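You operate a simulated robot arm through the tools that you are given. There is no shell and no other tool. Be economical: measure what you need, move in short steps, check, and stop when the job is done.

Carry out the task below with a simulated robot arm. There is one attempt and no reset: what you move stays moved.

TASK
Close the laptop, then wipe the oil off the bench with the purple cloth from the upper drawer.
Fine: put the cloth back and close the drawer. Where these are worked on the way, their far stop is far enough and under half their travel is too little: upper drawer. What is to be rubbed or washed off counts as gone when no trace of it is left.

The check looks at the end state, three seconds after you hand in, the way a careful person would. Anything else that was tipped, shoved, dropped, spilled or broken makes it a failure. Flat cloth is picked up by pressing the open fingertips on it (5 to 10 N) and closing them slowly along it; thin cloth reads only 2 to 8 mm in the jaws.

THE ROBOT
A 7-joint arm with a two-finger parallel gripper on a trunk, on a base that drives. Base frame: it is fixed to the floor where the robot stands at the start and does not move with it; the origin is under the middle of the robot, x ahead of it, y to its left, z up; the surface under the hand at the start is at about z = 0.9. Lengths are in m, angles in degrees, forces in N, time in s.
With the tool pointing down near the work surface it reaches from about 0.36 to 0.76 m from the robot's upright axis, wherever it stands. Its first joint turns from -143.0 to 143.0 degrees. Places, roughly: inside of the upper drawer [0.5, 0, 0.7]; laptop lid [0.6, 0, 1]; oil stain [0.5, 0.1, 0.9]; upper drawer [0.4, 0, 0.7]. Payload 3 kg.
The tool frame sits at the grasp point between the pads (the TCP): z along the fingers, y along the line on which they close. The tips reach 0.03 m beyond it. Largest opening 0.094 m; finger width 0.028, thickness 0.01; the body of the gripper, 0.05 by 0.096 m, starts 0.055 m behind the TCP.
Orientation is told as [roll, pitch, yaw] about the base's x, y, z axes, in that order, counted from this pose: with the fingers straight down and closing along the base's y, the tool's x points along the base's -x, its y along +y and its z along -z.

THE INTERFACE
- The arm moves only by the tool play_rows. Its argument "series" is a list that holds one entry, the list of rows, each a list of 7 numbers: the shift along the tool's x, y, z in mm, then the turn, a rotation vector about the tool's x, y, z in degrees, then the finger opening in mm, from 0 to 94. In form: [[[x, y, z, rx, ry, rz, claw], ...]]. A call has 1 to 20 rows; each row is the pose to reach, as a shift and turn from the pose commanded when the call began, along the tool's axes at that moment. A row lasts 0.2 s, in which the tool goes at most 0.05 m and 8.6 degrees; a call with a longer step from one row to the next is refused whole, and so is a gripper value outside its range. Where a pose cannot be reached the arm comes as near as it can. A force on the tool above 40 N (or 10 N above the force at the start of the call, whichever is more), or a blocked arm, ends the call early, and 0.2 s more pass. Each finger travels about 0.045 m/s and halts on what it meets, pressing with about 23 N; the grip force reading is that of the motor and also rises with nothing between the fingers. The clock runs only during rows and for 0.2 s after the last one: add rows that repeat a pose to give the fingers time. It gives the time, the measured TCP pose, the force on the tool (base axes), the opening and the grip force at its end, in the units of the frame above (readings bear some noise), with the torque about the TCP (base axes, N m) and any sound that the robot's microphone picked up.
- Cameras (640 x 400 px; columns grow to the right, rows downward): "scene" is now at [0.0588, 0.1281, 1.6811]; the picture's right is [-0.29, -0.96, 0.00], its down [-0.76, 0.23, -0.60] and it looks along [0.58, -0.17, -0.80] (base axes); focal length 233 px, centre (320, 200). "wrist" rides on the gripper at [0.076, 0.014, -0.102] in the tool frame; the picture's right is [-0.18, 0.98, 0.00], its down [-0.75, -0.14, -0.64] and it looks along [-0.63, -0.12, 0.77] (tool axes); focal length 243 px, centre (320, 200). There is no depth. A picture from a camera that has moved, and an enlarged one, comes with that camera's place and axes in the base frame and with its lens. The place of the scene camera against the robot may be out by one fixed shift of up to 0.025 m in any direction.
- snapshot(camera): a new picture of that camera. No time passes.
- raise_lower(by): slides the trunk up (or, below 0, down) by that many m; the arm and the scene camera ride with it, the base frame stays. It gives what a move gives, with no picture.
- steer(legs): drives the robot by 1 to 6 legs, each [ahead, left, turn to the left] in m, m and degrees, along the robot's own axes; the way and the turn of a leg run together, so that a leg with both is an arc; at most 1.5 m and 180 degrees a leg. The arm and the cameras ride along, it lands a little off, and it stops where it bumps. It gives what a move gives.
- aim_head(pan, tilt): turns the head with the scene camera to pan (to the left, within 143 degrees either way) and tilt (down, from -29 to 69), counted from straight ahead of the robot. It gives what a move gives.
- zoom(camera, box): a new picture of the part [left, top, right, bottom] of that camera's present view, enlarged. No time passes.
- close_job(): hands the job in; it is judged then, once.

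Go step by step. Nothing tells you exact positions but the pictures and the camera data: compare them with the known pose of the tool, close in by small moves and look again before you grip or let go. The budget is 120 turns and 90 pictures, counting those below and the enlarged ones. Unless the task says otherwise, let go and move clear before handing in, and close with one line.

The tools are called after "Emit:" by a JSON object that holds its "op" and its "data". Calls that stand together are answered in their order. play_rows: Moves the arm, as the interface text tells. Its arguments: {"type":"object","properties":{"series":{"type":"array","items":{"type":"array","items":{"type":"array","items":{"type":"number"}}}}},"required":["series"]} The other tools are called the same way: raise_lower (by) slides the trunk up or down; steer (legs) drives the base; aim_head (pan, tilt) turns the head that bears the scene camera; snapshot (camera) takes a picture; zoom (camera, box) takes an enlarged picture of a part of a camera's view; close_job () hands the job in.

At the start:

```text
t: 0.0
tool_pos: [0.5042, -0.0194, 1.3989]
tcp_rot: [0.0, 0.2, 0.1]
contact_force: [0.1, 0.1, -0.7]
torque: [0.01, 0.0, 0.04]
opening: 0.094
finger_force: 0.0
trunk travel left (down, up): [-0.14, 0.25]
robot x, y, heading: [-0.0017, 0.0023, 0.1]
head pan, tilt: [-16.7, 52.8]
```

scene: 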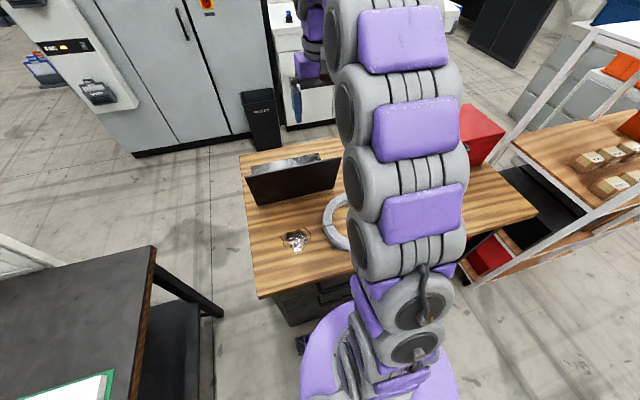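
wrist: 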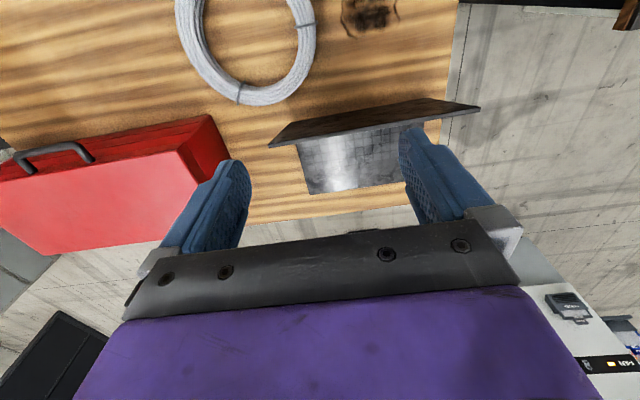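

I see a bench with a wire coil, a red toolbox, the oil spot and a laptop whose lid seems to stand on the robot's side of its base. I'll look closer at these before moving.

Emit:
{"op": "zoom", "data": {"camera": "scene", "box": [220, 130, 380, 330]}}

Emit:
{"op": "zoom", "data": {"camera": "wrist", "box": [160, 0, 500, 212]}}

```text
2.00 times, centred on (300, 230) of scene
camera zoom: at [0.0588, 0.1281, 1.6811], right [-0.29, -0.96, 0.0], down [-0.76, 0.23, -0.6], along [0.58, -0.17, -0.8], focal length 466 px, centre (360, 140)
```

zoom: 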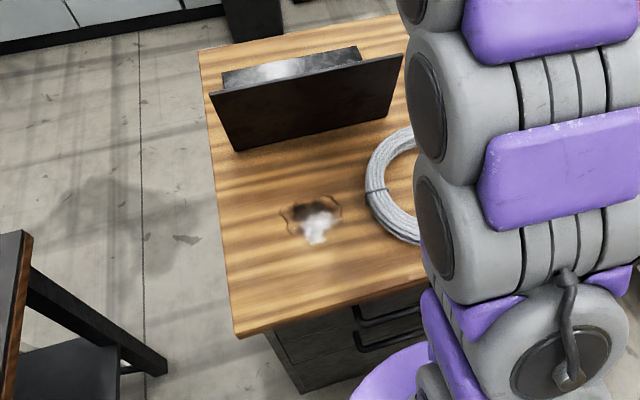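

```text
1.88 times, centred on (330, 106) of wrist
camera zoom: at [0.4278, -0.0069, 1.501], right [0.18, 0.98, 0.0], down [0.75, -0.14, 0.64], along [0.63, -0.12, -0.77], focal length 457 px, centre (301, 377)
```

zoom: 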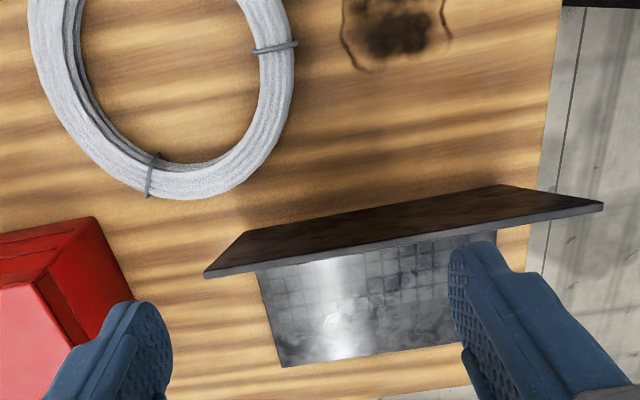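

The lid stands at about x=0.65 (hinge), with its top edge near (0.59, y -0.12 to 0.20, 1.14), leaning toward me by about 15°. The keyboard base lies behind it, so I push the lid away and down from its back; first I go down in front of it with closed fingers.

Emit:
{"op": "play_rows", "data": {"series": [[[0, 10, 40, 0, 0, 0, 0], [0, 20, 85, 0, 0, 0, 0], [0, 30, 130, 0, 0, 0, 0], [0, 40, 175, 0, 0, 0, 0], [0, 50, 220, 0, 0, 0, 0], [0, 59, 265, 0, 0, 0, 0], [-10, 59, 269, 0, 0, 0, 0], [-20, 59, 269, 0, 0, 0, 0]]]}}

Emit:
{"op": "snapshot", "data": {"camera": "wrist"}}

Emit:
{"op": "snapshot", "data": {"camera": "scene"}}

```text
t: 1.8
tool_pos: [0.5238, 0.0378, 1.1307]
tcp_rot: [0.1, 0.1, 0.1]
contact_force: [-0.6, -0.5, 0.2]
torque: [0.01, 0.04, -0.01]
opening: 0.0
finger_force: 22.9
trunk travel left (down, up): [-0.14, 0.25]
robot x, y, heading: [-0.0013, 0.0018, 0.0]
head pan, tilt: [-16.7, 52.8]
```

```text
85 pictures are left
camera wrist: at [0.4459, 0.0504, 1.2329], right [0.18, 0.98, 0.0], down [0.76, -0.14, 0.64], along [0.63, -0.12, -0.77], focal length 243 px, centre (320, 200)
```

wrist: 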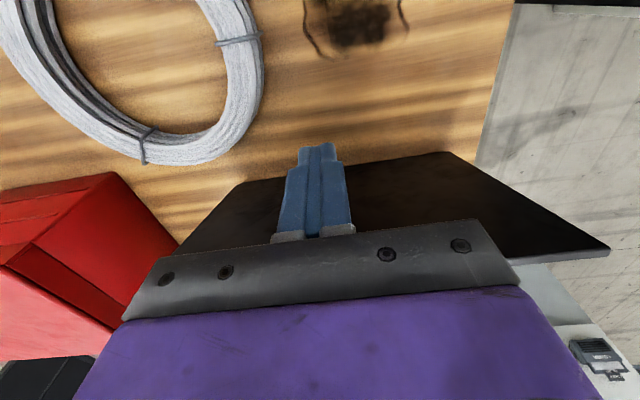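

```text
84 pictures are left
camera scene: at [0.0597, 0.129, 1.681], right [-0.29, -0.96, 0.0], down [-0.76, 0.23, -0.6], along [0.58, -0.17, -0.8], focal length 233 px, centre (320, 200)
```

scene: 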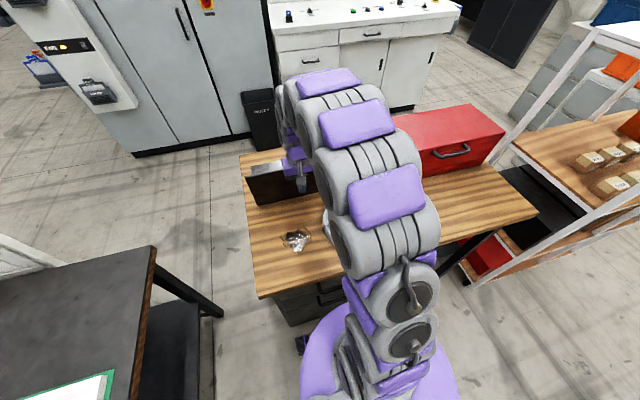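

Fingers are in front of the lid. I push forward slowly and check the force.

Emit:
{"op": "play_rows", "data": {"series": [[[-15, 0, 0, 0, 0, 0, 0], [-30, 0, 0, 0, 0, 0, 0], [-40, 0, 0, 0, 0, 0, 0], [-50, 0, 0, 0, 0, 0, 0], [-60, 0, 0, 0, 0, 0, 0], [-70, 0, 0, 0, 0, 0, 0], [-80, 0, 0, 0, 0, 0, 0]]]}}

Emit:
{"op": "snapshot", "data": {"camera": "wrist"}}

```text
t: 3.4
tool_pos: [0.6006, 0.0386, 1.1312]
tcp_rot: [0.0, 0.0, 0.0]
contact_force: [-1.6, -0.5, 0.6]
torque: [-0.03, -0.04, -0.03]
opening: 0.0004
finger_force: 23.0
trunk travel left (down, up): [-0.14, 0.25]
robot x, y, heading: [-0.0004, 0.0004, 0.1]
head pan, tilt: [-16.7, 52.8]
```

```text
83 pictures are left
camera wrist: at [0.5246, 0.0519, 1.2329], right [0.18, 0.98, 0.0], down [0.75, -0.14, 0.64], along [0.63, -0.12, -0.77], focal length 243 px, centre (320, 200)
```

wrist: 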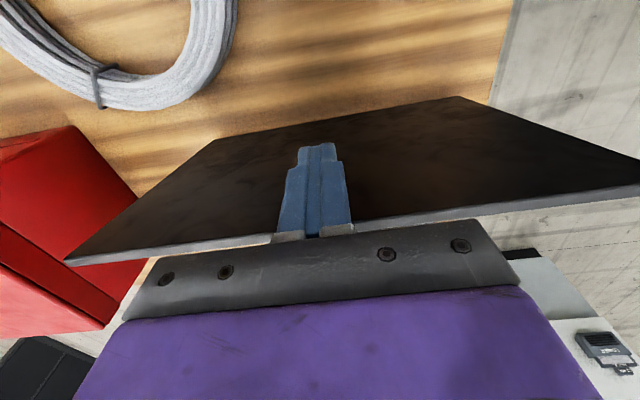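

The lid is moving with only a light force. I continue along an arc over the hinge.

Emit:
{"op": "play_rows", "data": {"series": [[[-15, 0, 0, 0, 0, 0, 0], [-30, 0, 0, 0, 0, 0, 0], [-48, 0, 1, 0, 0, 0, 0], [-65, 0, 4, 0, 0, 0, 0], [-80, 0, 10, 0, 0, 0, 0], [-95, 0, 18, 0, 0, 0, 0], [-107, 0, 27, 0, 0, 0, 0], [-121, 0, 44, 0, 0, 0, 0], [-130, 0, 63, 0, 0, 0, 0]]]}}

Emit:
{"op": "snapshot", "data": {"camera": "wrist"}}

Emit:
{"op": "snapshot", "data": {"camera": "scene"}}

```text
t: 5.4
tool_pos: [0.7342, 0.0406, 1.0655]
tcp_rot: [0.1, 0.1, 0.0]
contact_force: [0.7, 0.8, 0.4]
torque: [-0.02, 0.03, -0.04]
opening: 0.0
finger_force: 22.7
trunk travel left (down, up): [-0.14, 0.25]
robot x, y, heading: [0.0005, 0.0008, -0.1]
head pan, tilt: [-16.7, 52.8]
```

```text
82 pictures are left
camera wrist: at [0.6573, 0.0538, 1.1671], right [0.18, 0.98, 0.0], down [0.75, -0.14, 0.64], along [0.63, -0.12, -0.77], focal length 243 px, centre (320, 200)
```

wrist: 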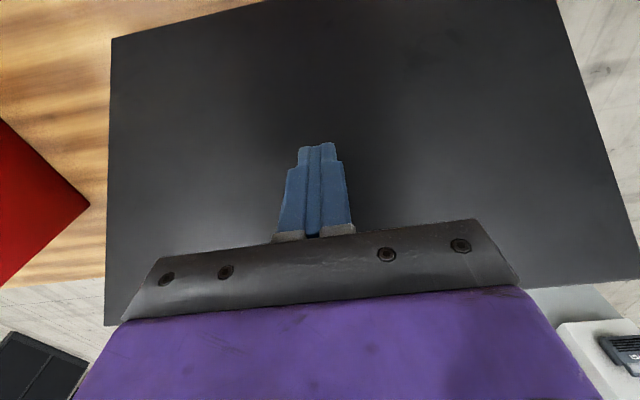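

```text
81 pictures are left
camera scene: at [0.0617, 0.1287, 1.6809], right [-0.29, -0.96, 0.0], down [-0.76, 0.23, -0.6], along [0.58, -0.17, -0.8], focal length 233 px, centre (320, 200)
```

scene: 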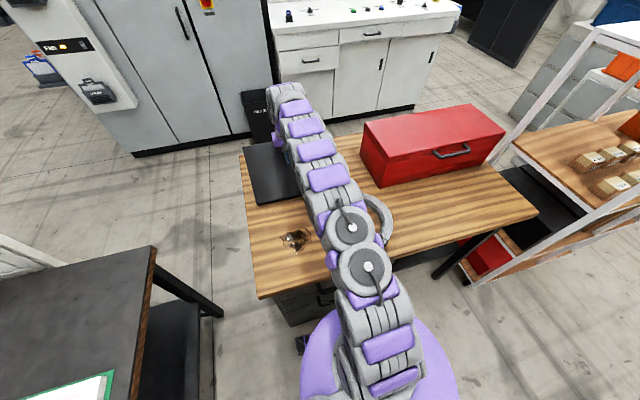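

The lid seems to have fallen shut. I go straight down gently to check its height.

Emit:
{"op": "play_rows", "data": {"series": [[[0, 0, 20, 0, 0, 0, 0], [0, 0, 40, 0, 0, 0, 0], [0, 0, 55, 0, 0, 0, 0], [0, 0, 70, 0, 0, 0, 0], [0, 0, 80, 0, 0, 0, 0], [0, 0, 88, 0, 0, 0, 0]]]}}

Emit:
{"op": "snapshot", "data": {"camera": "wrist"}}

```text
t: 6.8
tool_pos: [0.7333, 0.04, 0.9802]
tcp_rot: [-0.1, 0.0, 0.1]
contact_force: [-0.5, 0.5, -0.1]
torque: [0.01, -0.03, -0.01]
opening: 0.0
finger_force: 23.0
trunk travel left (down, up): [-0.14, 0.25]
robot x, y, heading: [0.0002, 0.0055, 0.4]
head pan, tilt: [-16.7, 52.8]
```

```text
80 pictures are left
camera wrist: at [0.6565, 0.0533, 1.0814], right [0.18, 0.98, 0.0], down [0.75, -0.14, 0.64], along [0.63, -0.12, -0.77], focal length 243 px, centre (320, 200)
```

wrist: 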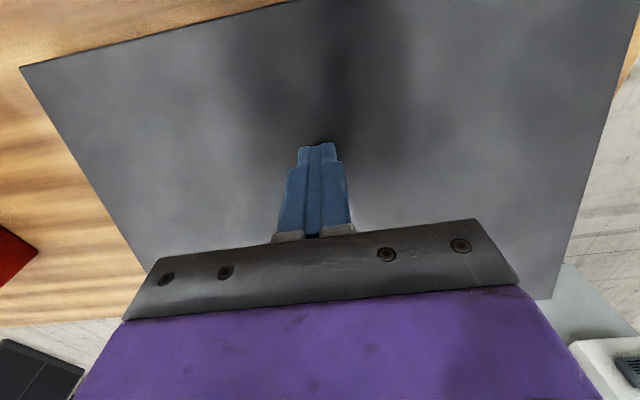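

Still no contact with the tips at 0.95; I go lower in small steps.

Emit:
{"op": "play_rows", "data": {"series": [[[0, 0, 6, 0, 0, 0, 0], [0, 0, 12, 0, 0, 0, 0], [0, 0, 17, 0, 0, 0, 0], [0, 0, 22, 0, 0, 0, 0], [0, 0, 26, 0, 0, 0, 0], [0, 0, 30, 0, 0, 0, 0]]]}}

```text
t: 8.3
tool_pos: [0.7328, 0.0396, 0.9554]
tcp_rot: [0.1, -0.7, 0.0]
contact_force: [-6.2, 0.6, 20.5]
torque: [0.0, 0.49, -0.02]
opening: 0.0
finger_force: 23.0
trunk travel left (down, up): [-0.14, 0.25]
robot x, y, heading: [0.0011, -0.0007, -0.0]
head pan, tilt: [-16.7, 52.8]
stopped in row 6: the force on the tool passed its limit at 44 N (the readings are from after the stop); the commanded pose is now the measured one
```

Firm contact with the tips at 0.925, which fits a closed laptop about 2.5 cm thick. I raise the arm and look.

Emit:
{"op": "play_rows", "data": {"series": [[[0, 0, -20, 0, 0, 0, 0], [0, 0, -60, 0, 0, 0, 0], [30, 0, -100, 0, 0, 0, 0], [70, 0, -120, 0, 0, 0, 0], [110, 0, -140, 0, 0, 0, 0], [150, 0, -160, 0, 0, 0, 0], [190, 0, -180, 0, 0, 0, 0], [220, 0, -200, 0, 0, 0, 0]]]}}

Emit:
{"op": "snapshot", "data": {"camera": "wrist"}}

Emit:
{"op": "aim_head", "data": {"pan": 0, "tilt": 65}}

Emit:
{"op": "snapshot", "data": {"camera": "scene"}}

```text
t: 10.1
tool_pos: [0.5151, 0.0406, 1.1499]
tcp_rot: [0.0, -0.4, 0.0]
contact_force: [0.2, 0.6, -0.1]
torque: [0.02, 0.0, -0.02]
opening: 0.0002
finger_force: 22.7
trunk travel left (down, up): [-0.14, 0.25]
robot x, y, heading: [-0.0017, 0.0019, 0.1]
head pan, tilt: [-16.7, 52.8]
```

```text
79 pictures are left
camera wrist: at [0.4379, 0.0525, 1.2516], right [0.18, 0.98, 0.0], down [0.75, -0.14, 0.65], along [0.64, -0.12, -0.76], focal length 243 px, centre (320, 200)
```

wrist: 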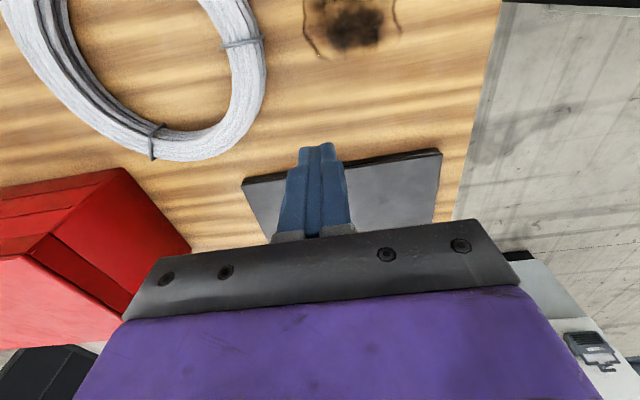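

```text
t: 10.9
tool_pos: [0.5165, 0.0396, 1.1499]
tcp_rot: [0.0, -0.5, 0.1]
contact_force: [0.1, 0.6, -0.1]
torque: [0.03, -0.01, 0.01]
opening: 0.0
finger_force: 23.1
trunk travel left (down, up): [-0.14, 0.25]
robot x, y, heading: [-0.0011, 0.001, 0.1]
head pan, tilt: [0.0, 65.0]
```

```text
78 pictures are left
camera scene: at [0.0486, 0.1501, 1.6666], right [0.0, -1.0, 0.0], down [-0.91, 0.0, -0.42], along [0.42, 0.0, -0.91], focal length 233 px, centre (320, 200)
```

scene: 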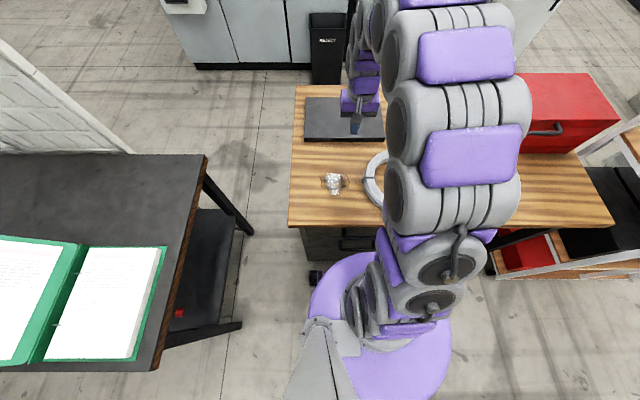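

The laptop is shut. Next the drawer: I zoom on the bench front and look behind me for room to back up.

Emit:
{"op": "zoom", "data": {"camera": "scene", "box": [280, 160, 440, 300]}}

Emit:
{"op": "aim_head", "data": {"pan": 143, "tilt": 30}}

Emit:
{"op": "snapshot", "data": {"camera": "scene"}}

Emit:
{"op": "aim_head", "data": {"pan": -143, "tilt": 30}}

Emit:
{"op": "snapshot", "data": {"camera": "scene"}}

```text
2.86 times, centred on (360, 230) of scene
camera zoom: at [0.0486, 0.1501, 1.6666], right [0.0, -1.0, 0.0], down [-0.91, 0.0, -0.42], along [0.42, 0.0, -0.91], focal length 665 px, centre (206, 114)
```

zoom: 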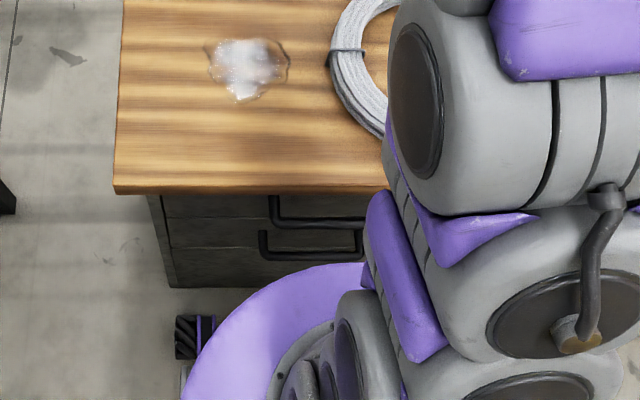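

```text
t: 13.2
tool_pos: [0.5166, 0.0392, 1.1499]
tcp_rot: [0.0, -0.5, 0.0]
contact_force: [0.1, -0.1, -0.1]
torque: [0.0, 0.01, 0.0]
opening: 0.0
finger_force: 22.9
trunk travel left (down, up): [-0.14, 0.25]
robot x, y, heading: [0.0041, -0.002, 0.2]
head pan, tilt: [143.0, 30.0]
```

```text
76 pictures are left
camera scene: at [-0.0842, 0.2046, 1.7144], right [0.6, 0.8, 0.0], down [0.4, -0.3, -0.87], along [-0.69, 0.52, -0.5], focal length 233 px, centre (320, 200)
```

scene: 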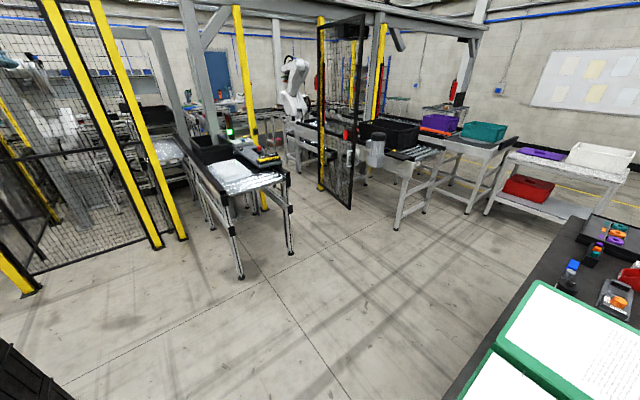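

```text
t: 17.1
tool_pos: [0.5165, 0.0403, 1.1495]
tcp_rot: [-0.1, -0.5, 0.1]
contact_force: [-0.4, -0.5, 1.0]
torque: [0.0, 0.03, 0.03]
opening: 0.0
finger_force: 23.1
trunk travel left (down, up): [-0.14, 0.25]
robot x, y, heading: [0.0009, 0.0013, 0.2]
head pan, tilt: [-143.0, 30.0]
```

```text
75 pictures are left
camera scene: at [-0.0842, 0.0956, 1.7145], right [-0.6, 0.8, 0.0], down [0.4, 0.3, -0.87], along [-0.69, -0.52, -0.5], focal length 233 px, centre (320, 200)
```

scene: 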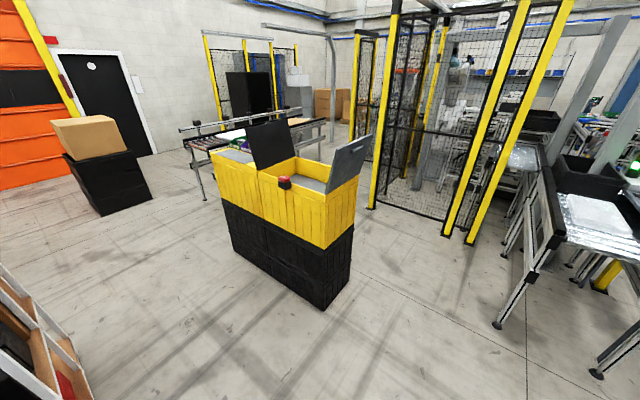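

There is clear floor behind me for about 0.6 m. I back off 0.45 m and look at the drawer front.

Emit:
{"op": "steer", "data": {"legs": [[-0.45, 0, 0]]}}

Emit:
{"op": "aim_head", "data": {"pan": 0, "tilt": 45}}

Emit:
{"op": "snapshot", "data": {"camera": "scene"}}

Emit:
{"op": "snapshot", "data": {"camera": "wrist"}}

```text
t: 19.9
tool_pos: [0.0633, 0.0389, 1.1501]
tcp_rot: [0.0, -0.5, 0.1]
contact_force: [0.1, -0.5, -0.2]
torque: [0.01, -0.04, -0.02]
opening: 0.0
finger_force: 22.6
trunk travel left (down, up): [-0.14, 0.25]
robot x, y, heading: [-0.4511, 0.0029, 0.1]
head pan, tilt: [-143.0, 30.0]
```

```text
t: 22.1
tool_pos: [0.0625, 0.0399, 1.1492]
tcp_rot: [0.0, -0.6, 0.0]
contact_force: [-1.0, 0.4, -0.5]
torque: [0.01, -0.01, 0.0]
opening: 0.0001
finger_force: 22.8
trunk travel left (down, up): [-0.14, 0.25]
robot x, y, heading: [-0.4556, -0.0031, 0.2]
head pan, tilt: [0.0, 45.0]
```

```text
74 pictures are left
camera scene: at [-0.383, 0.1498, 1.6916], right [0.0, -1.0, 0.0], down [-0.71, 0.0, -0.71], along [0.71, 0.0, -0.71], focal length 233 px, centre (320, 200)
```

scene: 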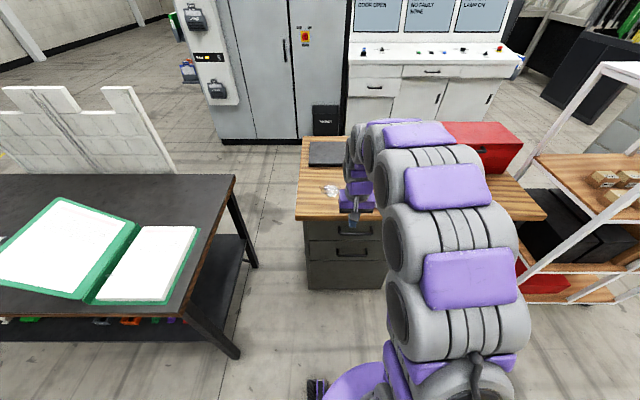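

```text
73 pictures are left
camera wrist: at [-0.0143, 0.0528, 1.2515], right [0.18, 0.98, 0.0], down [0.75, -0.14, 0.65], along [0.64, -0.12, -0.76], focal length 243 px, centre (320, 200)
```

wrist: 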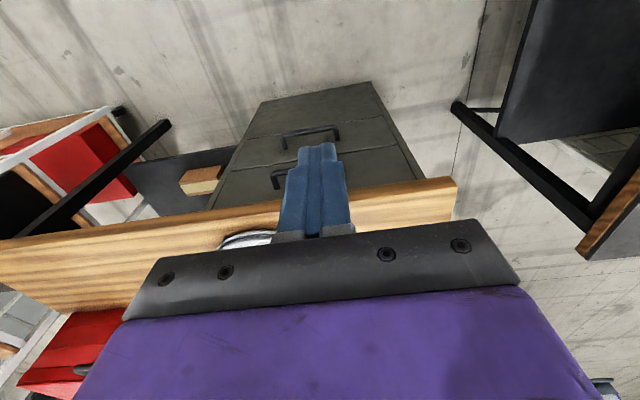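

I see two drawers under the bench, each with a bar handle. I zoom in from both cameras to locate the upper handle.

Emit:
{"op": "zoom", "data": {"camera": "scene", "box": [280, 180, 400, 300]}}

Emit:
{"op": "zoom", "data": {"camera": "wrist", "box": [200, 70, 460, 250]}}

```text
3.33 times, centred on (340, 240) of scene
camera zoom: at [-0.383, 0.1498, 1.6916], right [0.0, -1.0, 0.0], down [-0.71, 0.0, -0.71], along [0.71, 0.0, -0.71], focal length 776 px, centre (253, 67)
```

zoom: 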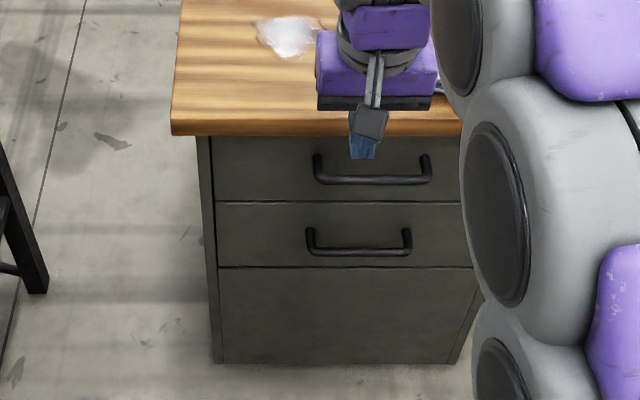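

```text
2.22 times, centred on (330, 160) of wrist
camera zoom: at [-0.0143, 0.0528, 1.2515], right [0.18, 0.98, 0.0], down [0.75, -0.14, 0.65], along [0.64, -0.12, -0.76], focal length 539 px, centre (298, 289)
```

zoom: 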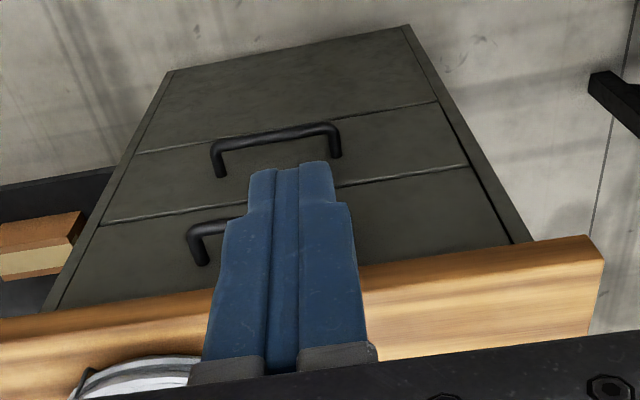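

The bench edge is near x=0.305. The upper handle is a bar near x≈0.31, y from about -0.12 to 0.05, z≈0.74, so I turn the tool to point forward and 30° down with the fingers closing vertically.

Emit:
{"op": "play_rows", "data": {"series": [[[0, 0, 0, -3.6, -3.6, 6.2, 20], [0, 0, 0, -7.2, -7.2, 12.4, 40], [0, 0, 0, -10.8, -10.8, 18.7, 60], [0, 0, 5, -14.4, -14.4, 24.9, 70], [0, 0, 10, -18, -18, 31.1, 70], [0, 0, 15, -21.6, -21.6, 37.3, 70], [0, 0, 20, -25.1, -25.1, 43.6, 70], [0, 0, 25, -28.7, -28.7, 49.8, 70], [0, 0, 30, -32.3, -32.3, 56, 70], [0, 0, 35, -35.9, -35.9, 62.2, 70], [0, 0, 40, -39.5, -39.5, 68.5, 70], [0, 0, 45, -43.1, -43.1, 74.7, 70], [0, 0, 50, -46.7, -46.7, 80.9, 70]]]}}

Emit:
{"op": "snapshot", "data": {"camera": "wrist"}}

Emit:
{"op": "snapshot", "data": {"camera": "scene"}}

```text
t: 24.9
tool_pos: [0.1273, 0.0205, 1.1097]
tcp_rot: [59.5, -0.2, -89.6]
contact_force: [0.3, -0.7, -0.5]
torque: [0.0, 0.01, 0.06]
opening: 0.0702
finger_force: 0.0
out of reach, approached as far as the arm can: row 10, 11, 12, 13
trunk travel left (down, up): [-0.14, 0.25]
robot x, y, heading: [-0.4486, -0.0042, 0.0]
head pan, tilt: [0.0, 45.0]
```

```text
70 pictures are left
camera wrist: at [0.0453, 0.0955, 1.173], right [0.5, -0.18, 0.85], down [-0.62, -0.76, 0.21], along [0.6, -0.63, -0.49], focal length 243 px, centre (320, 200)
```

wrist: 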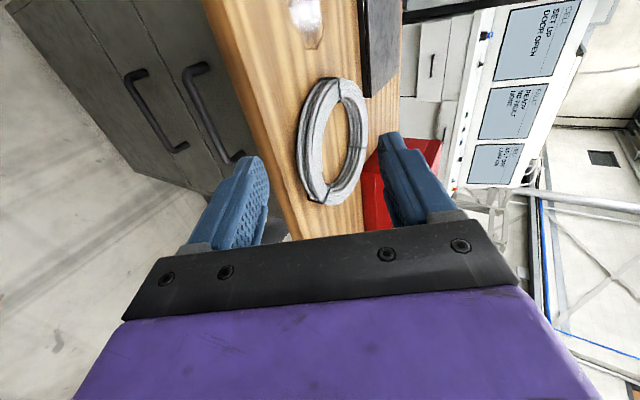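

```text
69 pictures are left
camera scene: at [-0.3843, 0.1387, 1.6924], right [0.0, -1.0, 0.0], down [-0.71, 0.0, -0.71], along [0.71, 0.0, -0.71], focal length 233 px, centre (320, 200)
```

scene: 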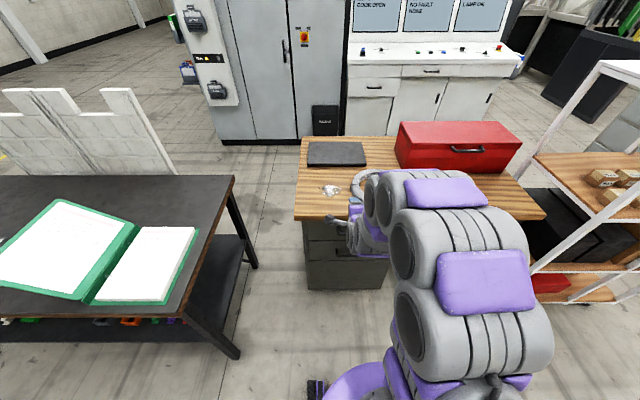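

The tool is oriented right and the laptop looks flat and shut. I lower the trunk 0.14 m and approach to about 10 cm short of the handle.

Emit:
{"op": "raise_lower", "data": {"by": -0.14}}

Emit:
{"op": "play_rows", "data": {"series": [[[-15, -23, 34, 0, 0, 0, 70], [-30, -46, 69, 0, 0, 0, 70], [-45, -70, 103, 0, 0, 0, 70], [-60, -93, 138, 0, 0, 0, 70]]]}}

Emit:
{"op": "snapshot", "data": {"camera": "wrist"}}

Emit:
{"op": "snapshot", "data": {"camera": "scene"}}

```text
t: 26.6
tool_pos: [0.1266, 0.0266, 0.9691]
tcp_rot: [59.4, -0.6, -89.6]
contact_force: [-1.1, -0.4, -0.2]
torque: [0.01, -0.01, 0.0]
opening: 0.0699
finger_force: 0.0
trunk travel left (down, up): [0.0, 0.39]
robot x, y, heading: [-0.4545, 0.0009, 0.2]
head pan, tilt: [0.0, 45.0]
```

```text
t: 27.6
tool_pos: [0.1979, -0.0313, 0.8174]
tcp_rot: [59.5, -0.5, -89.7]
contact_force: [0.2, 0.7, -0.5]
torque: [0.02, 0.03, 0.01]
opening: 0.0697
finger_force: 0.0
trunk travel left (down, up): [0.0, 0.39]
robot x, y, heading: [-0.451, -0.0014, -0.1]
head pan, tilt: [0.0, 45.0]
```

```text
68 pictures are left
camera wrist: at [0.1157, 0.043, 0.8801], right [0.5, -0.17, 0.85], down [-0.62, -0.76, 0.21], along [0.6, -0.63, -0.49], focal length 243 px, centre (320, 200)
```

wrist: 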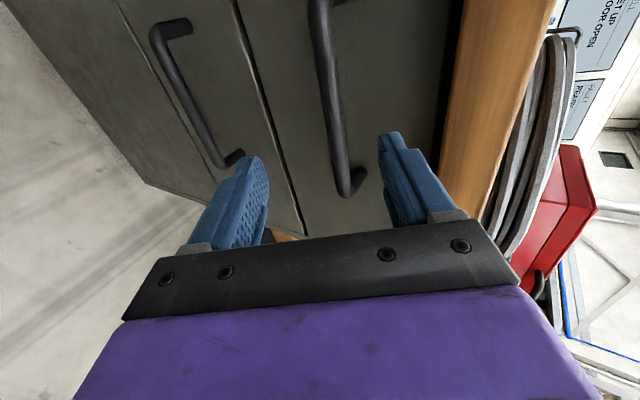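

```text
67 pictures are left
camera scene: at [-0.3822, 0.1478, 1.5517], right [0.0, -1.0, 0.0], down [-0.71, 0.0, -0.71], along [0.71, 0.0, -0.71], focal length 233 px, centre (320, 200)
```

scene: 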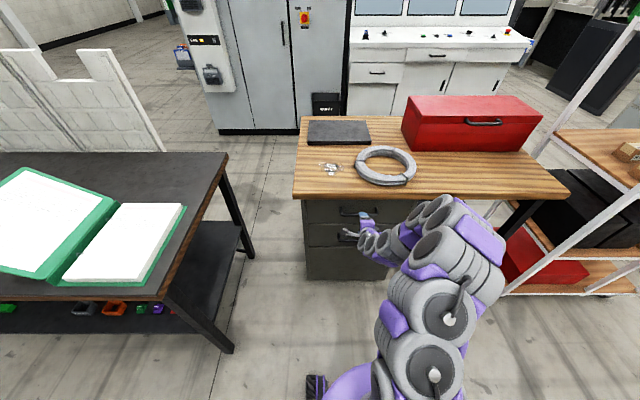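

The bar is triangulated at x≈0.318, z≈0.755, y from -0.115 to 0.03. I advance along the tool until it is just between the fingers.

Emit:
{"op": "play_rows", "data": {"series": [[[-5, 2, 40, 0, 0, 0, 50], [-10, 4, 75, 0, 0, 0, 44], [-10, 5, 95, 0, 0, 0, 44], [-10, 5, 108, 0, 0, 0, 44], [-10, 5, 115, 0, 0, 0, 44]]]}}

Emit:
{"op": "snapshot", "data": {"camera": "wrist"}}

Emit:
{"op": "zoom", "data": {"camera": "scene", "box": [300, 180, 420, 280]}}

```text
t: 28.6
tool_pos: [0.2823, -0.0463, 0.771]
tcp_rot: [59.7, -0.4, -89.8]
contact_force: [-49.2, 2.1, 28.8]
torque: [-0.03, -1.83, -0.04]
opening: 0.0436
finger_force: 0.1
trunk travel left (down, up): [0.0, 0.39]
robot x, y, heading: [-0.4542, -0.0001, 0.5]
head pan, tilt: [0.0, 45.0]
stopped in row 4: the force on the tool passed its limit at 56 N (the readings are from after the stop); the commanded pose is now the measured one
```

```text
66 pictures are left
camera wrist: at [0.201, 0.0292, 0.8354], right [0.5, -0.18, 0.85], down [-0.62, -0.75, 0.21], along [0.6, -0.63, -0.48], focal length 243 px, centre (320, 200)
```

wrist: 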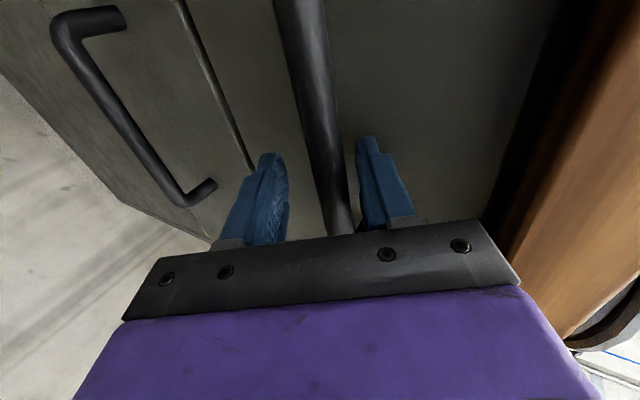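

```text
4.00 times, centred on (360, 230) of scene
camera zoom: at [-0.3951, 0.1501, 1.5524], right [0.0, -1.0, 0.0], down [-0.7, 0.0, -0.71], along [0.71, 0.0, -0.7], focal length 931 px, centre (160, 80)
```

zoom: 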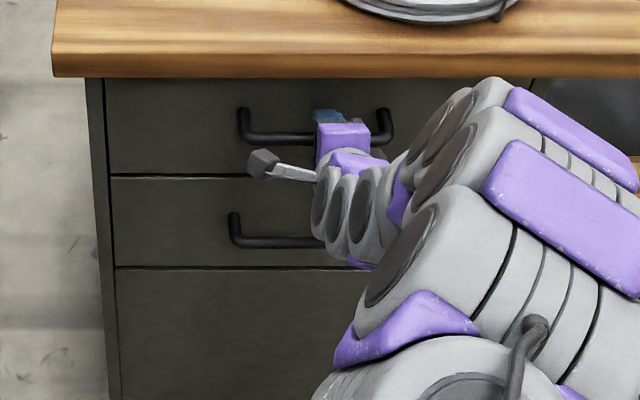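

The bar lies between the fingers and the upper tip touches the drawer face. I back off 4 mm and close on the bar.

Emit:
{"op": "play_rows", "data": {"series": [[[0, 0, -4, 0, 0, 0, 44], [0, 0, -4, 0, 0, 0, 34], [0, 1, -4, 0, 0, 0, 26], [0, 2, -4, 0, 0, 0, 18], [0, 2, -4, 0, 0, 0, 8], [0, 2, -4, 0, 0, 0, 0], [0, 2, -4, 0, 0, 0, 0]]]}}

Emit:
{"op": "snapshot", "data": {"camera": "wrist"}}

```text
t: 30.2
tool_pos: [0.2868, -0.0457, 0.7768]
tcp_rot: [59.9, -0.6, -89.8]
contact_force: [6.7, 0.0, 48.3]
torque: [0.5, -0.19, 0.12]
opening: 0.0204
finger_force: 43.4
trunk travel left (down, up): [0.0, 0.39]
robot x, y, heading: [-0.4515, 0.0002, 0.2]
head pan, tilt: [0.0, 45.0]
```

```text
64 pictures are left
camera wrist: at [0.204, 0.0293, 0.8397], right [0.49, -0.17, 0.85], down [-0.62, -0.75, 0.21], along [0.61, -0.63, -0.48], focal length 243 px, centre (320, 200)
```

wrist: 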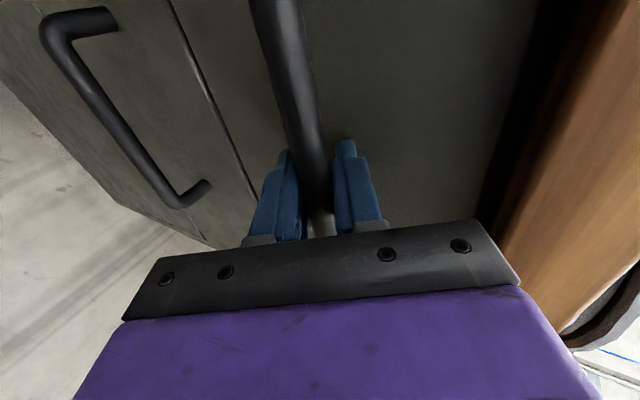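

The bar is gripped (20 mm), with some vertical strain. I relax it upward a little and start pulling straight back.

Emit:
{"op": "play_rows", "data": {"series": [[[0, 3, -2, 0, 0, 0, 0], [0, 5, -3, 0, 0, 0, 0], [0, 5, -3, 0, 0, 0, 0]]]}}

```text
t: 31.0
tool_pos: [0.2858, -0.0451, 0.7771]
tcp_rot: [59.3, -0.3, -89.8]
contact_force: [2.2, 1.1, 24.8]
torque: [-0.03, 0.25, -0.93]
opening: 0.0203
finger_force: 44.8
trunk travel left (down, up): [0.0, 0.39]
robot x, y, heading: [-0.4519, 0.0014, -0.1]
head pan, tilt: [0.0, 45.0]
```

Emit:
{"op": "play_rows", "data": {"series": [[[0, 4, -3, 0, 0, 0, 0], [0, -1, -12, 0, 0, 0, 0], [0, -6, -21, 0, 0, 0, 0], [0, -11, -30, 0, 0, 0, 0], [0, -16, -38, 0, 0, 0, 0]]]}}

Emit:
{"op": "snapshot", "data": {"camera": "wrist"}}

```text
t: 32.2
tool_pos: [0.2453, -0.0466, 0.7785]
tcp_rot: [58.8, -0.4, -89.5]
contact_force: [-1.4, 6.9, -37.4]
torque: [0.77, -0.18, 0.65]
opening: 0.0201
finger_force: 44.5
trunk travel left (down, up): [0.0, 0.39]
robot x, y, heading: [-0.4526, -0.0052, 0.1]
head pan, tilt: [0.0, 45.0]
```

```text
63 pictures are left
camera wrist: at [0.1638, 0.0289, 0.8416], right [0.51, -0.17, 0.84], down [-0.62, -0.76, 0.22], along [0.6, -0.63, -0.49], focal length 243 px, centre (320, 200)
```

wrist: 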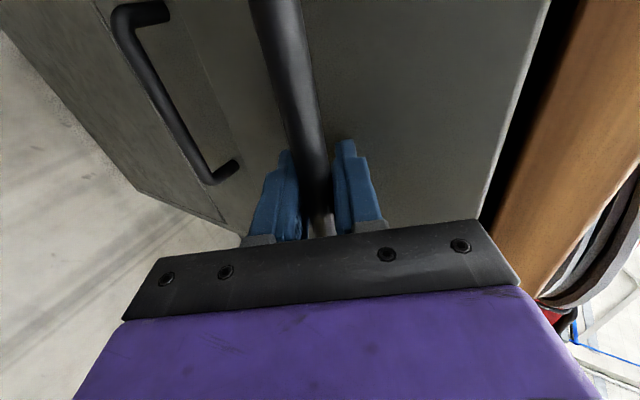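

The drawer is sliding out (4 cm so far). I correct the height slightly and keep pulling.

Emit:
{"op": "play_rows", "data": {"series": [[[0, -4, 2, 0, 0, 0, 0], [0, -12, -11, 0, 0, 0, 0], [0, -19, -24, 0, 0, 0, 0], [0, -27, -37, 0, 0, 0, 0], [0, -35, -49, 0, 0, 0, 0], [0, -43, -62, 0, 0, 0, 0], [0, -50, -75, 0, 0, 0, 0]]]}}

```text
t: 33.8
tool_pos: [0.1545, -0.047, 0.7781]
tcp_rot: [59.3, -0.4, -89.9]
contact_force: [-2.5, 10.0, -2.6]
torque: [0.24, 0.03, -0.56]
opening: 0.0202
finger_force: 44.8
trunk travel left (down, up): [0.0, 0.39]
robot x, y, heading: [-0.4535, -0.0003, -0.0]
head pan, tilt: [0.0, 45.0]
```

Opened about 13 cm with low forces; I continue.

Emit:
{"op": "play_rows", "data": {"series": [[[0, -8, -13, 0, 0, 0, 0], [0, -15, -26, 0, 0, 0, 0], [0, -23, -39, 0, 0, 0, 0], [0, -31, -52, 0, 0, 0, 0], [0, -38, -64, 0, 0, 0, 0], [0, -46, -77, 0, 0, 0, 0], [0, -51, -86, 0, 0, 0, 0]]]}}

Emit:
{"op": "snapshot", "data": {"camera": "scene"}}

```text
t: 35.0
tool_pos: [0.1078, -0.0466, 0.7777]
tcp_rot: [59.9, 0.0, -89.7]
contact_force: [1.4, 13.6, 9.4]
torque: [-0.72, 0.06, -1.23]
opening: 0.0206
finger_force: 44.8
out of reach, approached as far as the arm can: row 4, 5
trunk travel left (down, up): [0.0, 0.39]
robot x, y, heading: [-0.4491, -0.0011, 0.1]
head pan, tilt: [0.0, 45.0]
stopped in row 5: the force on the tool passed its limit at 43 N (the readings are from after the stop); the commanded pose is now the measured one
```

```text
62 pictures are left
camera scene: at [-0.3839, 0.1537, 1.5514], right [0.0, -1.0, 0.0], down [-0.71, 0.0, -0.71], along [0.71, 0.0, -0.71], focal length 233 px, centre (320, 200)
```

scene: 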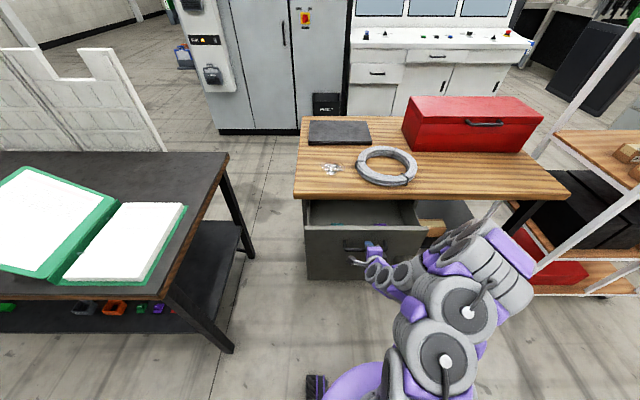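

The drawer is about 18 cm out and the arm is at its inner reach. I hold the handle and drive back a little at a time.

Emit:
{"op": "steer", "data": {"legs": [[-0.06, 0, 0]]}}

Emit:
{"op": "snapshot", "data": {"camera": "scene"}}

```text
t: 35.9
tool_pos: [0.0476, -0.0459, 0.7768]
tcp_rot: [59.9, -0.1, -89.6]
contact_force: [1.4, 14.0, 21.4]
torque: [0.53, 0.06, 0.89]
opening: 0.0204
finger_force: 44.9
trunk travel left (down, up): [0.0, 0.39]
robot x, y, heading: [-0.5134, -0.0005, 0.4]
head pan, tilt: [0.0, 45.0]
```

```text
61 pictures are left
camera scene: at [-0.4465, 0.1527, 1.5516], right [0.0, -1.0, 0.0], down [-0.71, 0.0, -0.71], along [0.71, 0.0, -0.71], focal length 233 px, centre (320, 200)
```

scene: 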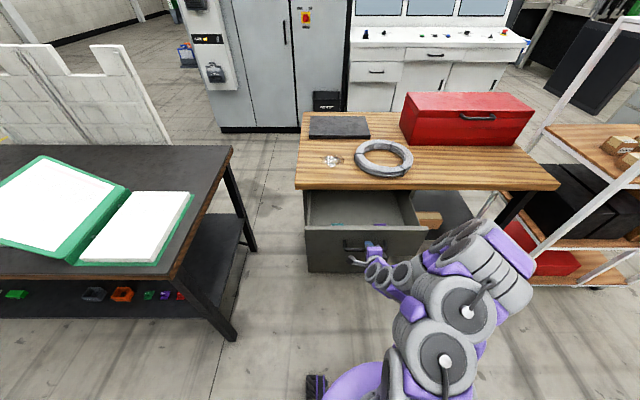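

Emit:
{"op": "steer", "data": {"legs": [[-0.06, 0, 0]]}}

Emit:
{"op": "zoom", "data": {"camera": "scene", "box": [280, 170, 440, 290]}}

```text
t: 36.9
tool_pos: [-0.0131, -0.0477, 0.7781]
tcp_rot: [60.1, 0.1, -89.6]
contact_force: [0.7, 18.8, 15.4]
torque: [0.43, 0.0, 0.81]
opening: 0.0203
finger_force: 44.6
trunk travel left (down, up): [0.0, 0.39]
robot x, y, heading: [-0.5692, -0.0002, -0.0]
head pan, tilt: [0.0, 45.0]
```

```text
3.33 times, centred on (360, 230) of scene
camera zoom: at [-0.5055, 0.1543, 1.5513], right [0.0, -1.0, 0.0], down [-0.71, 0.0, -0.71], along [0.71, 0.0, -0.71], focal length 776 px, centre (187, 100)
```

zoom: 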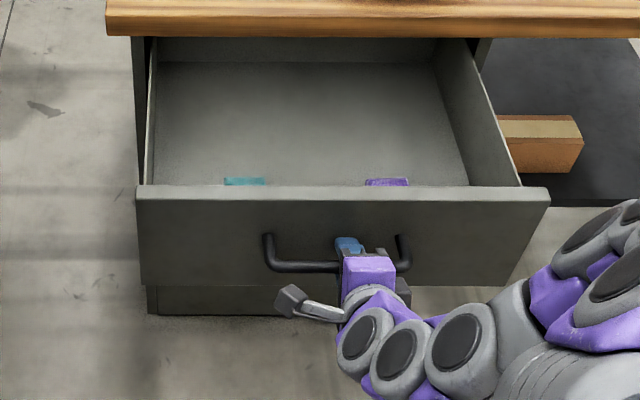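

The drawer is 30 cm out, with a teal and a purple cloth lying near its front. I release the bar and drive back 8 cm to clear the fingers.

Emit:
{"op": "play_rows", "data": {"series": [[[0, 0, 0, 0, 0, 0, 30], [0, 0, 0, 0, 0, 0, 40], [0, 0, 0, 0, 0, 0, 50], [0, 0, 0, 0, 0, 0, 50]]]}}

Emit:
{"op": "steer", "data": {"legs": [[-0.08, 0, 0]]}}

Emit:
{"op": "snapshot", "data": {"camera": "wrist"}}

Emit:
{"op": "snapshot", "data": {"camera": "scene"}}

```text
t: 37.9
tool_pos: [-0.0133, -0.0501, 0.7767]
tcp_rot: [60.0, 0.2, -89.6]
contact_force: [-0.9, 0.0, 1.0]
torque: [-0.01, -0.04, -0.02]
opening: 0.0498
finger_force: 0.2
trunk travel left (down, up): [0.0, 0.39]
robot x, y, heading: [-0.572, -0.0033, 0.1]
head pan, tilt: [0.0, 45.0]
```

```text
t: 39.0
tool_pos: [-0.0923, -0.049, 0.7766]
tcp_rot: [60.0, 0.2, -89.5]
contact_force: [0.0, 0.6, -0.3]
torque: [0.01, -0.03, -0.02]
opening: 0.0501
finger_force: 0.1
trunk travel left (down, up): [0.0, 0.39]
robot x, y, heading: [-0.6527, 0.0001, 0.1]
head pan, tilt: [0.0, 45.0]
```

```text
59 pictures are left
camera wrist: at [-0.1759, 0.0251, 0.8403], right [0.49, -0.18, 0.85], down [-0.62, -0.76, 0.2], along [0.61, -0.62, -0.49], focal length 243 px, centre (320, 200)
```

wrist: 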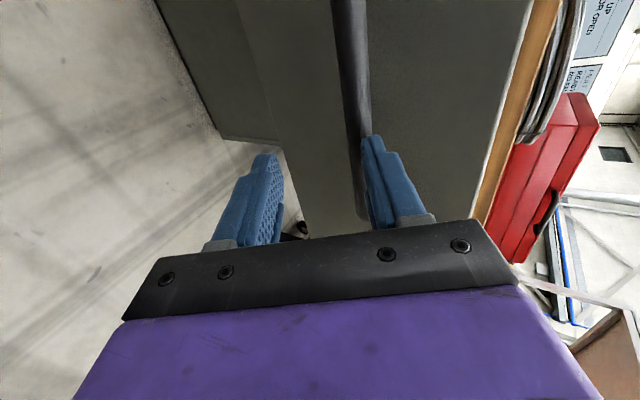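

```text
58 pictures are left
camera scene: at [-0.5845, 0.1477, 1.5517], right [0.0, -1.0, 0.0], down [-0.71, 0.0, -0.71], along [0.71, 0.0, -0.71], focal length 233 px, centre (320, 200)
```

scene: 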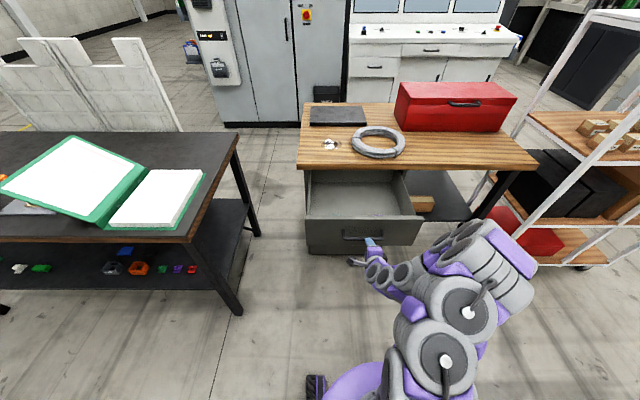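

I raise the trunk and turn the tool straight down so that I can look into the drawer from above.

Emit:
{"op": "raise_lower", "data": {"by": 0.25}}

Emit:
{"op": "play_rows", "data": {"series": [[[0, 0, 0, 8, 0, 0, 50], [0, 0, 0, 16, 0, 0, 50], [0, 0, 0, 24, 0, 0, 50], [0, 0, 0, 32, 0, 0, 50], [0, 0, 0, 40, 0, 0, 50], [0, 0, 0, 48, 0, 0, 50], [0, 0, 0, 56, 0, 0, 50], [0, 0, 0, 60, 0, 0, 50]]]}}

Emit:
{"op": "aim_head", "data": {"pan": 0, "tilt": 52}}

Emit:
{"op": "zoom", "data": {"camera": "scene", "box": [280, 130, 440, 250]}}

Emit:
{"op": "snapshot", "data": {"camera": "wrist"}}

```text
t: 41.5
tool_pos: [-0.0949, -0.0495, 1.0272]
tcp_rot: [60.1, 0.1, -89.4]
contact_force: [-0.2, -0.1, 0.4]
torque: [-0.01, 0.03, -0.04]
opening: 0.05
finger_force: 0.1
trunk travel left (down, up): [-0.25, 0.14]
robot x, y, heading: [-0.652, 0.0003, 0.2]
head pan, tilt: [0.0, 45.0]
```

```text
t: 43.3
tool_pos: [-0.0946, -0.0481, 1.0272]
tcp_rot: [-0.1, 0.2, -89.5]
contact_force: [0.3, 0.5, -0.7]
torque: [0.02, -0.02, -0.02]
opening: 0.0501
finger_force: 0.0
trunk travel left (down, up): [-0.25, 0.14]
robot x, y, heading: [-0.6519, -0.0003, 0.3]
head pan, tilt: [0.0, 45.0]
```

```text
t: 44.0
tool_pos: [-0.0932, -0.0489, 1.0279]
tcp_rot: [-0.1, 0.2, -89.5]
contact_force: [-0.5, 0.3, -0.9]
torque: [-0.01, 0.03, 0.0]
opening: 0.0499
finger_force: 0.1
trunk travel left (down, up): [-0.25, 0.14]
robot x, y, heading: [-0.6548, -0.0041, 0.2]
head pan, tilt: [0.0, 52.0]
```

```text
3.33 times, centred on (360, 190) of scene
camera zoom: at [-0.589, 0.1488, 1.7921], right [0.0, -1.0, 0.0], down [-0.79, 0.0, -0.61], along [0.61, 0.0, -0.79], focal length 776 px, centre (187, 233)
```

zoom: 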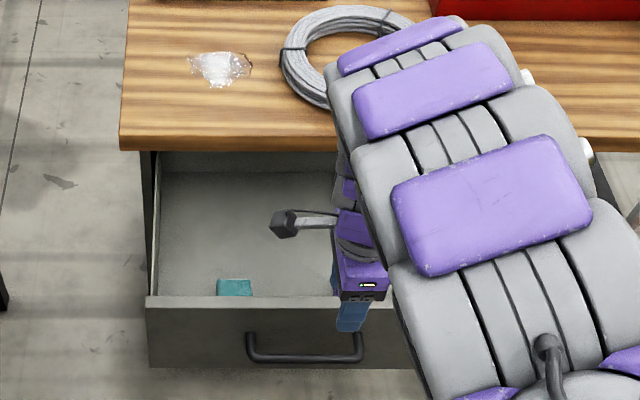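

```text
56 pictures are left
camera wrist: at [-0.0808, 0.0264, 1.1298], right [0.98, -0.17, 0.0], down [-0.13, -0.76, 0.64], along [-0.11, -0.63, -0.77], focal length 243 px, centre (320, 200)
```

wrist: 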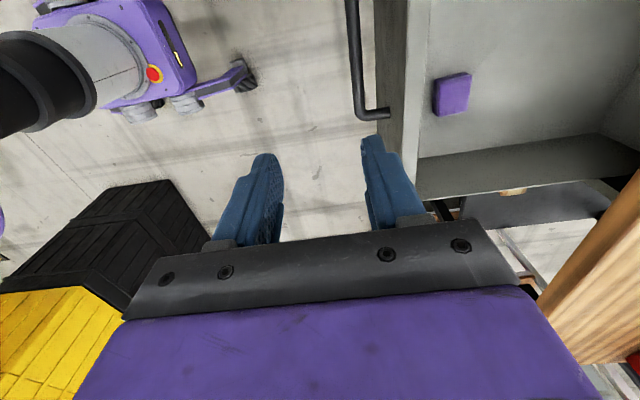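

The purple folded cloth lies in the drawer's right front, near (0.13..0.19, -0.14). I drive ahead 0.12 m and move the hand over it.

Emit:
{"op": "steer", "data": {"legs": [[0.12, 0, 0]]}}

Emit:
{"op": "play_rows", "data": {"series": [[[-20, 25, 0, 0, 0, 0, 60], [-40, 50, 30, 0, 0, 0, 70], [-60, 75, 60, 0, 0, 0, 80], [-80, 95, 90, 0, 0, 0, 94], [-80, 95, 100, 0, 0, 0, 94]]]}}

Emit:
{"op": "snapshot", "data": {"camera": "wrist"}}

Emit:
{"op": "zoom", "data": {"camera": "scene", "box": [270, 170, 430, 290]}}

```text
t: 45.2
tool_pos: [0.029, -0.0475, 1.0271]
tcp_rot: [0.0, 0.2, -89.5]
contact_force: [0.1, -0.3, 0.5]
torque: [0.02, 0.01, -0.03]
opening: 0.0501
finger_force: 0.0
trunk travel left (down, up): [-0.25, 0.14]
robot x, y, heading: [-0.5321, -0.0033, 0.1]
head pan, tilt: [0.0, 52.0]
```

```text
t: 46.5
tool_pos: [0.1216, -0.1289, 0.9289]
tcp_rot: [0.3, 0.2, -89.6]
contact_force: [0.2, 0.1, -0.7]
torque: [0.0, -0.01, 0.05]
opening: 0.0941
finger_force: 0.1
trunk travel left (down, up): [-0.25, 0.14]
robot x, y, heading: [-0.5318, -0.0005, -0.1]
head pan, tilt: [0.0, 52.0]
```

```text
55 pictures are left
camera wrist: at [0.1352, -0.0547, 1.0309], right [0.98, -0.18, 0.0], down [-0.14, -0.76, 0.64], along [-0.11, -0.63, -0.77], focal length 243 px, centre (320, 200)
```

wrist: 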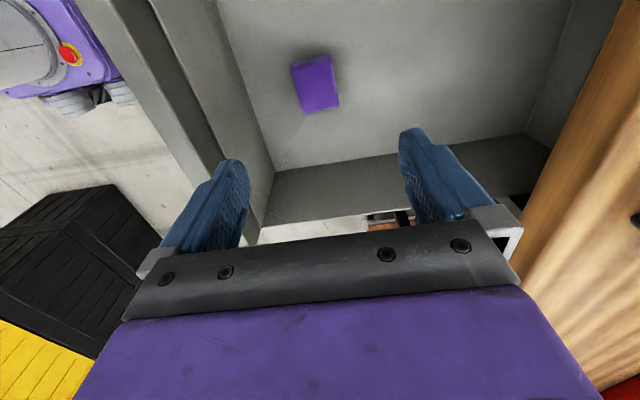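

```text
3.33 times, centred on (350, 230) of scene
camera zoom: at [-0.4672, 0.1477, 1.7922], right [0.0, -1.0, 0.0], down [-0.79, 0.0, -0.61], along [0.61, 0.0, -0.79], focal length 776 px, centre (220, 100)
```

zoom: 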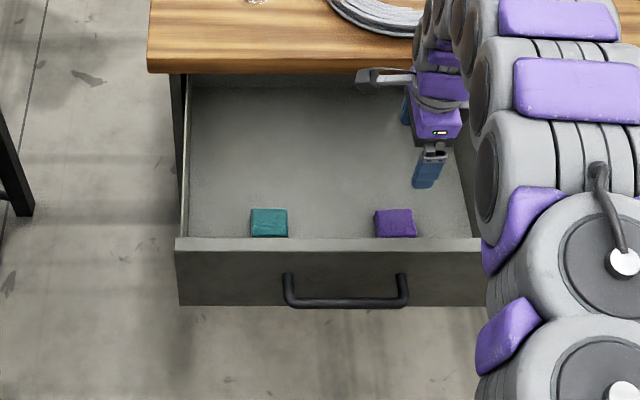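

The purple cloth is a small folded pad at about (0.116, -0.135), top near z=0.70, well clear of the drawer walls. I descend over it with the fingers open along x.

Emit:
{"op": "play_rows", "data": {"series": [[[-3, -3, 35, 0, 0, 0, 84], [-6, -6, 70, 0, 0, 0, 84], [-6, -6, 105, 0, 0, 0, 84], [-6, -6, 140, 0, 0, 0, 84]]]}}

Emit:
{"op": "snapshot", "data": {"camera": "wrist"}}

Emit:
{"op": "zoom", "data": {"camera": "scene", "box": [270, 170, 430, 290]}}

```text
t: 47.5
tool_pos: [0.1148, -0.1333, 0.7889]
tcp_rot: [0.1, 0.3, -89.5]
contact_force: [-0.6, 0.2, 0.3]
torque: [0.0, 0.02, 0.02]
opening: 0.0839
finger_force: 0.0
trunk travel left (down, up): [-0.25, 0.14]
robot x, y, heading: [-0.5343, 0.0009, 0.4]
head pan, tilt: [0.0, 52.0]
```

```text
53 pictures are left
camera wrist: at [0.1287, -0.0593, 0.8913], right [0.98, -0.18, 0.0], down [-0.14, -0.76, 0.64], along [-0.11, -0.63, -0.77], focal length 243 px, centre (320, 200)
```

wrist: 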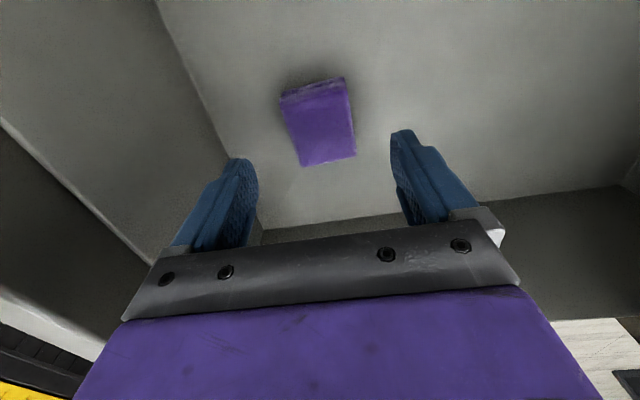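

```text
3.33 times, centred on (350, 230) of scene
camera zoom: at [-0.4658, 0.1485, 1.792], right [0.0, -1.0, 0.0], down [-0.79, 0.0, -0.61], along [0.61, 0.0, -0.79], focal length 776 px, centre (220, 100)
```

zoom: 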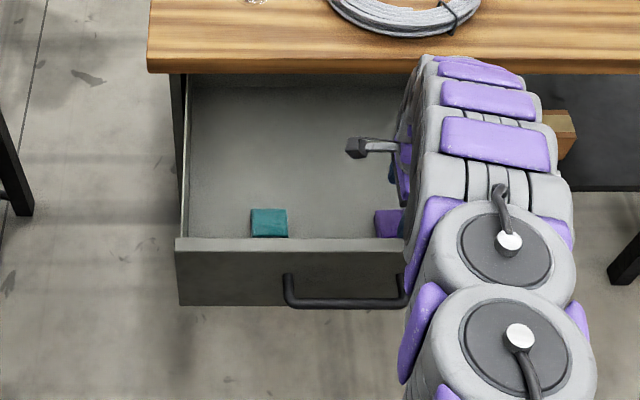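

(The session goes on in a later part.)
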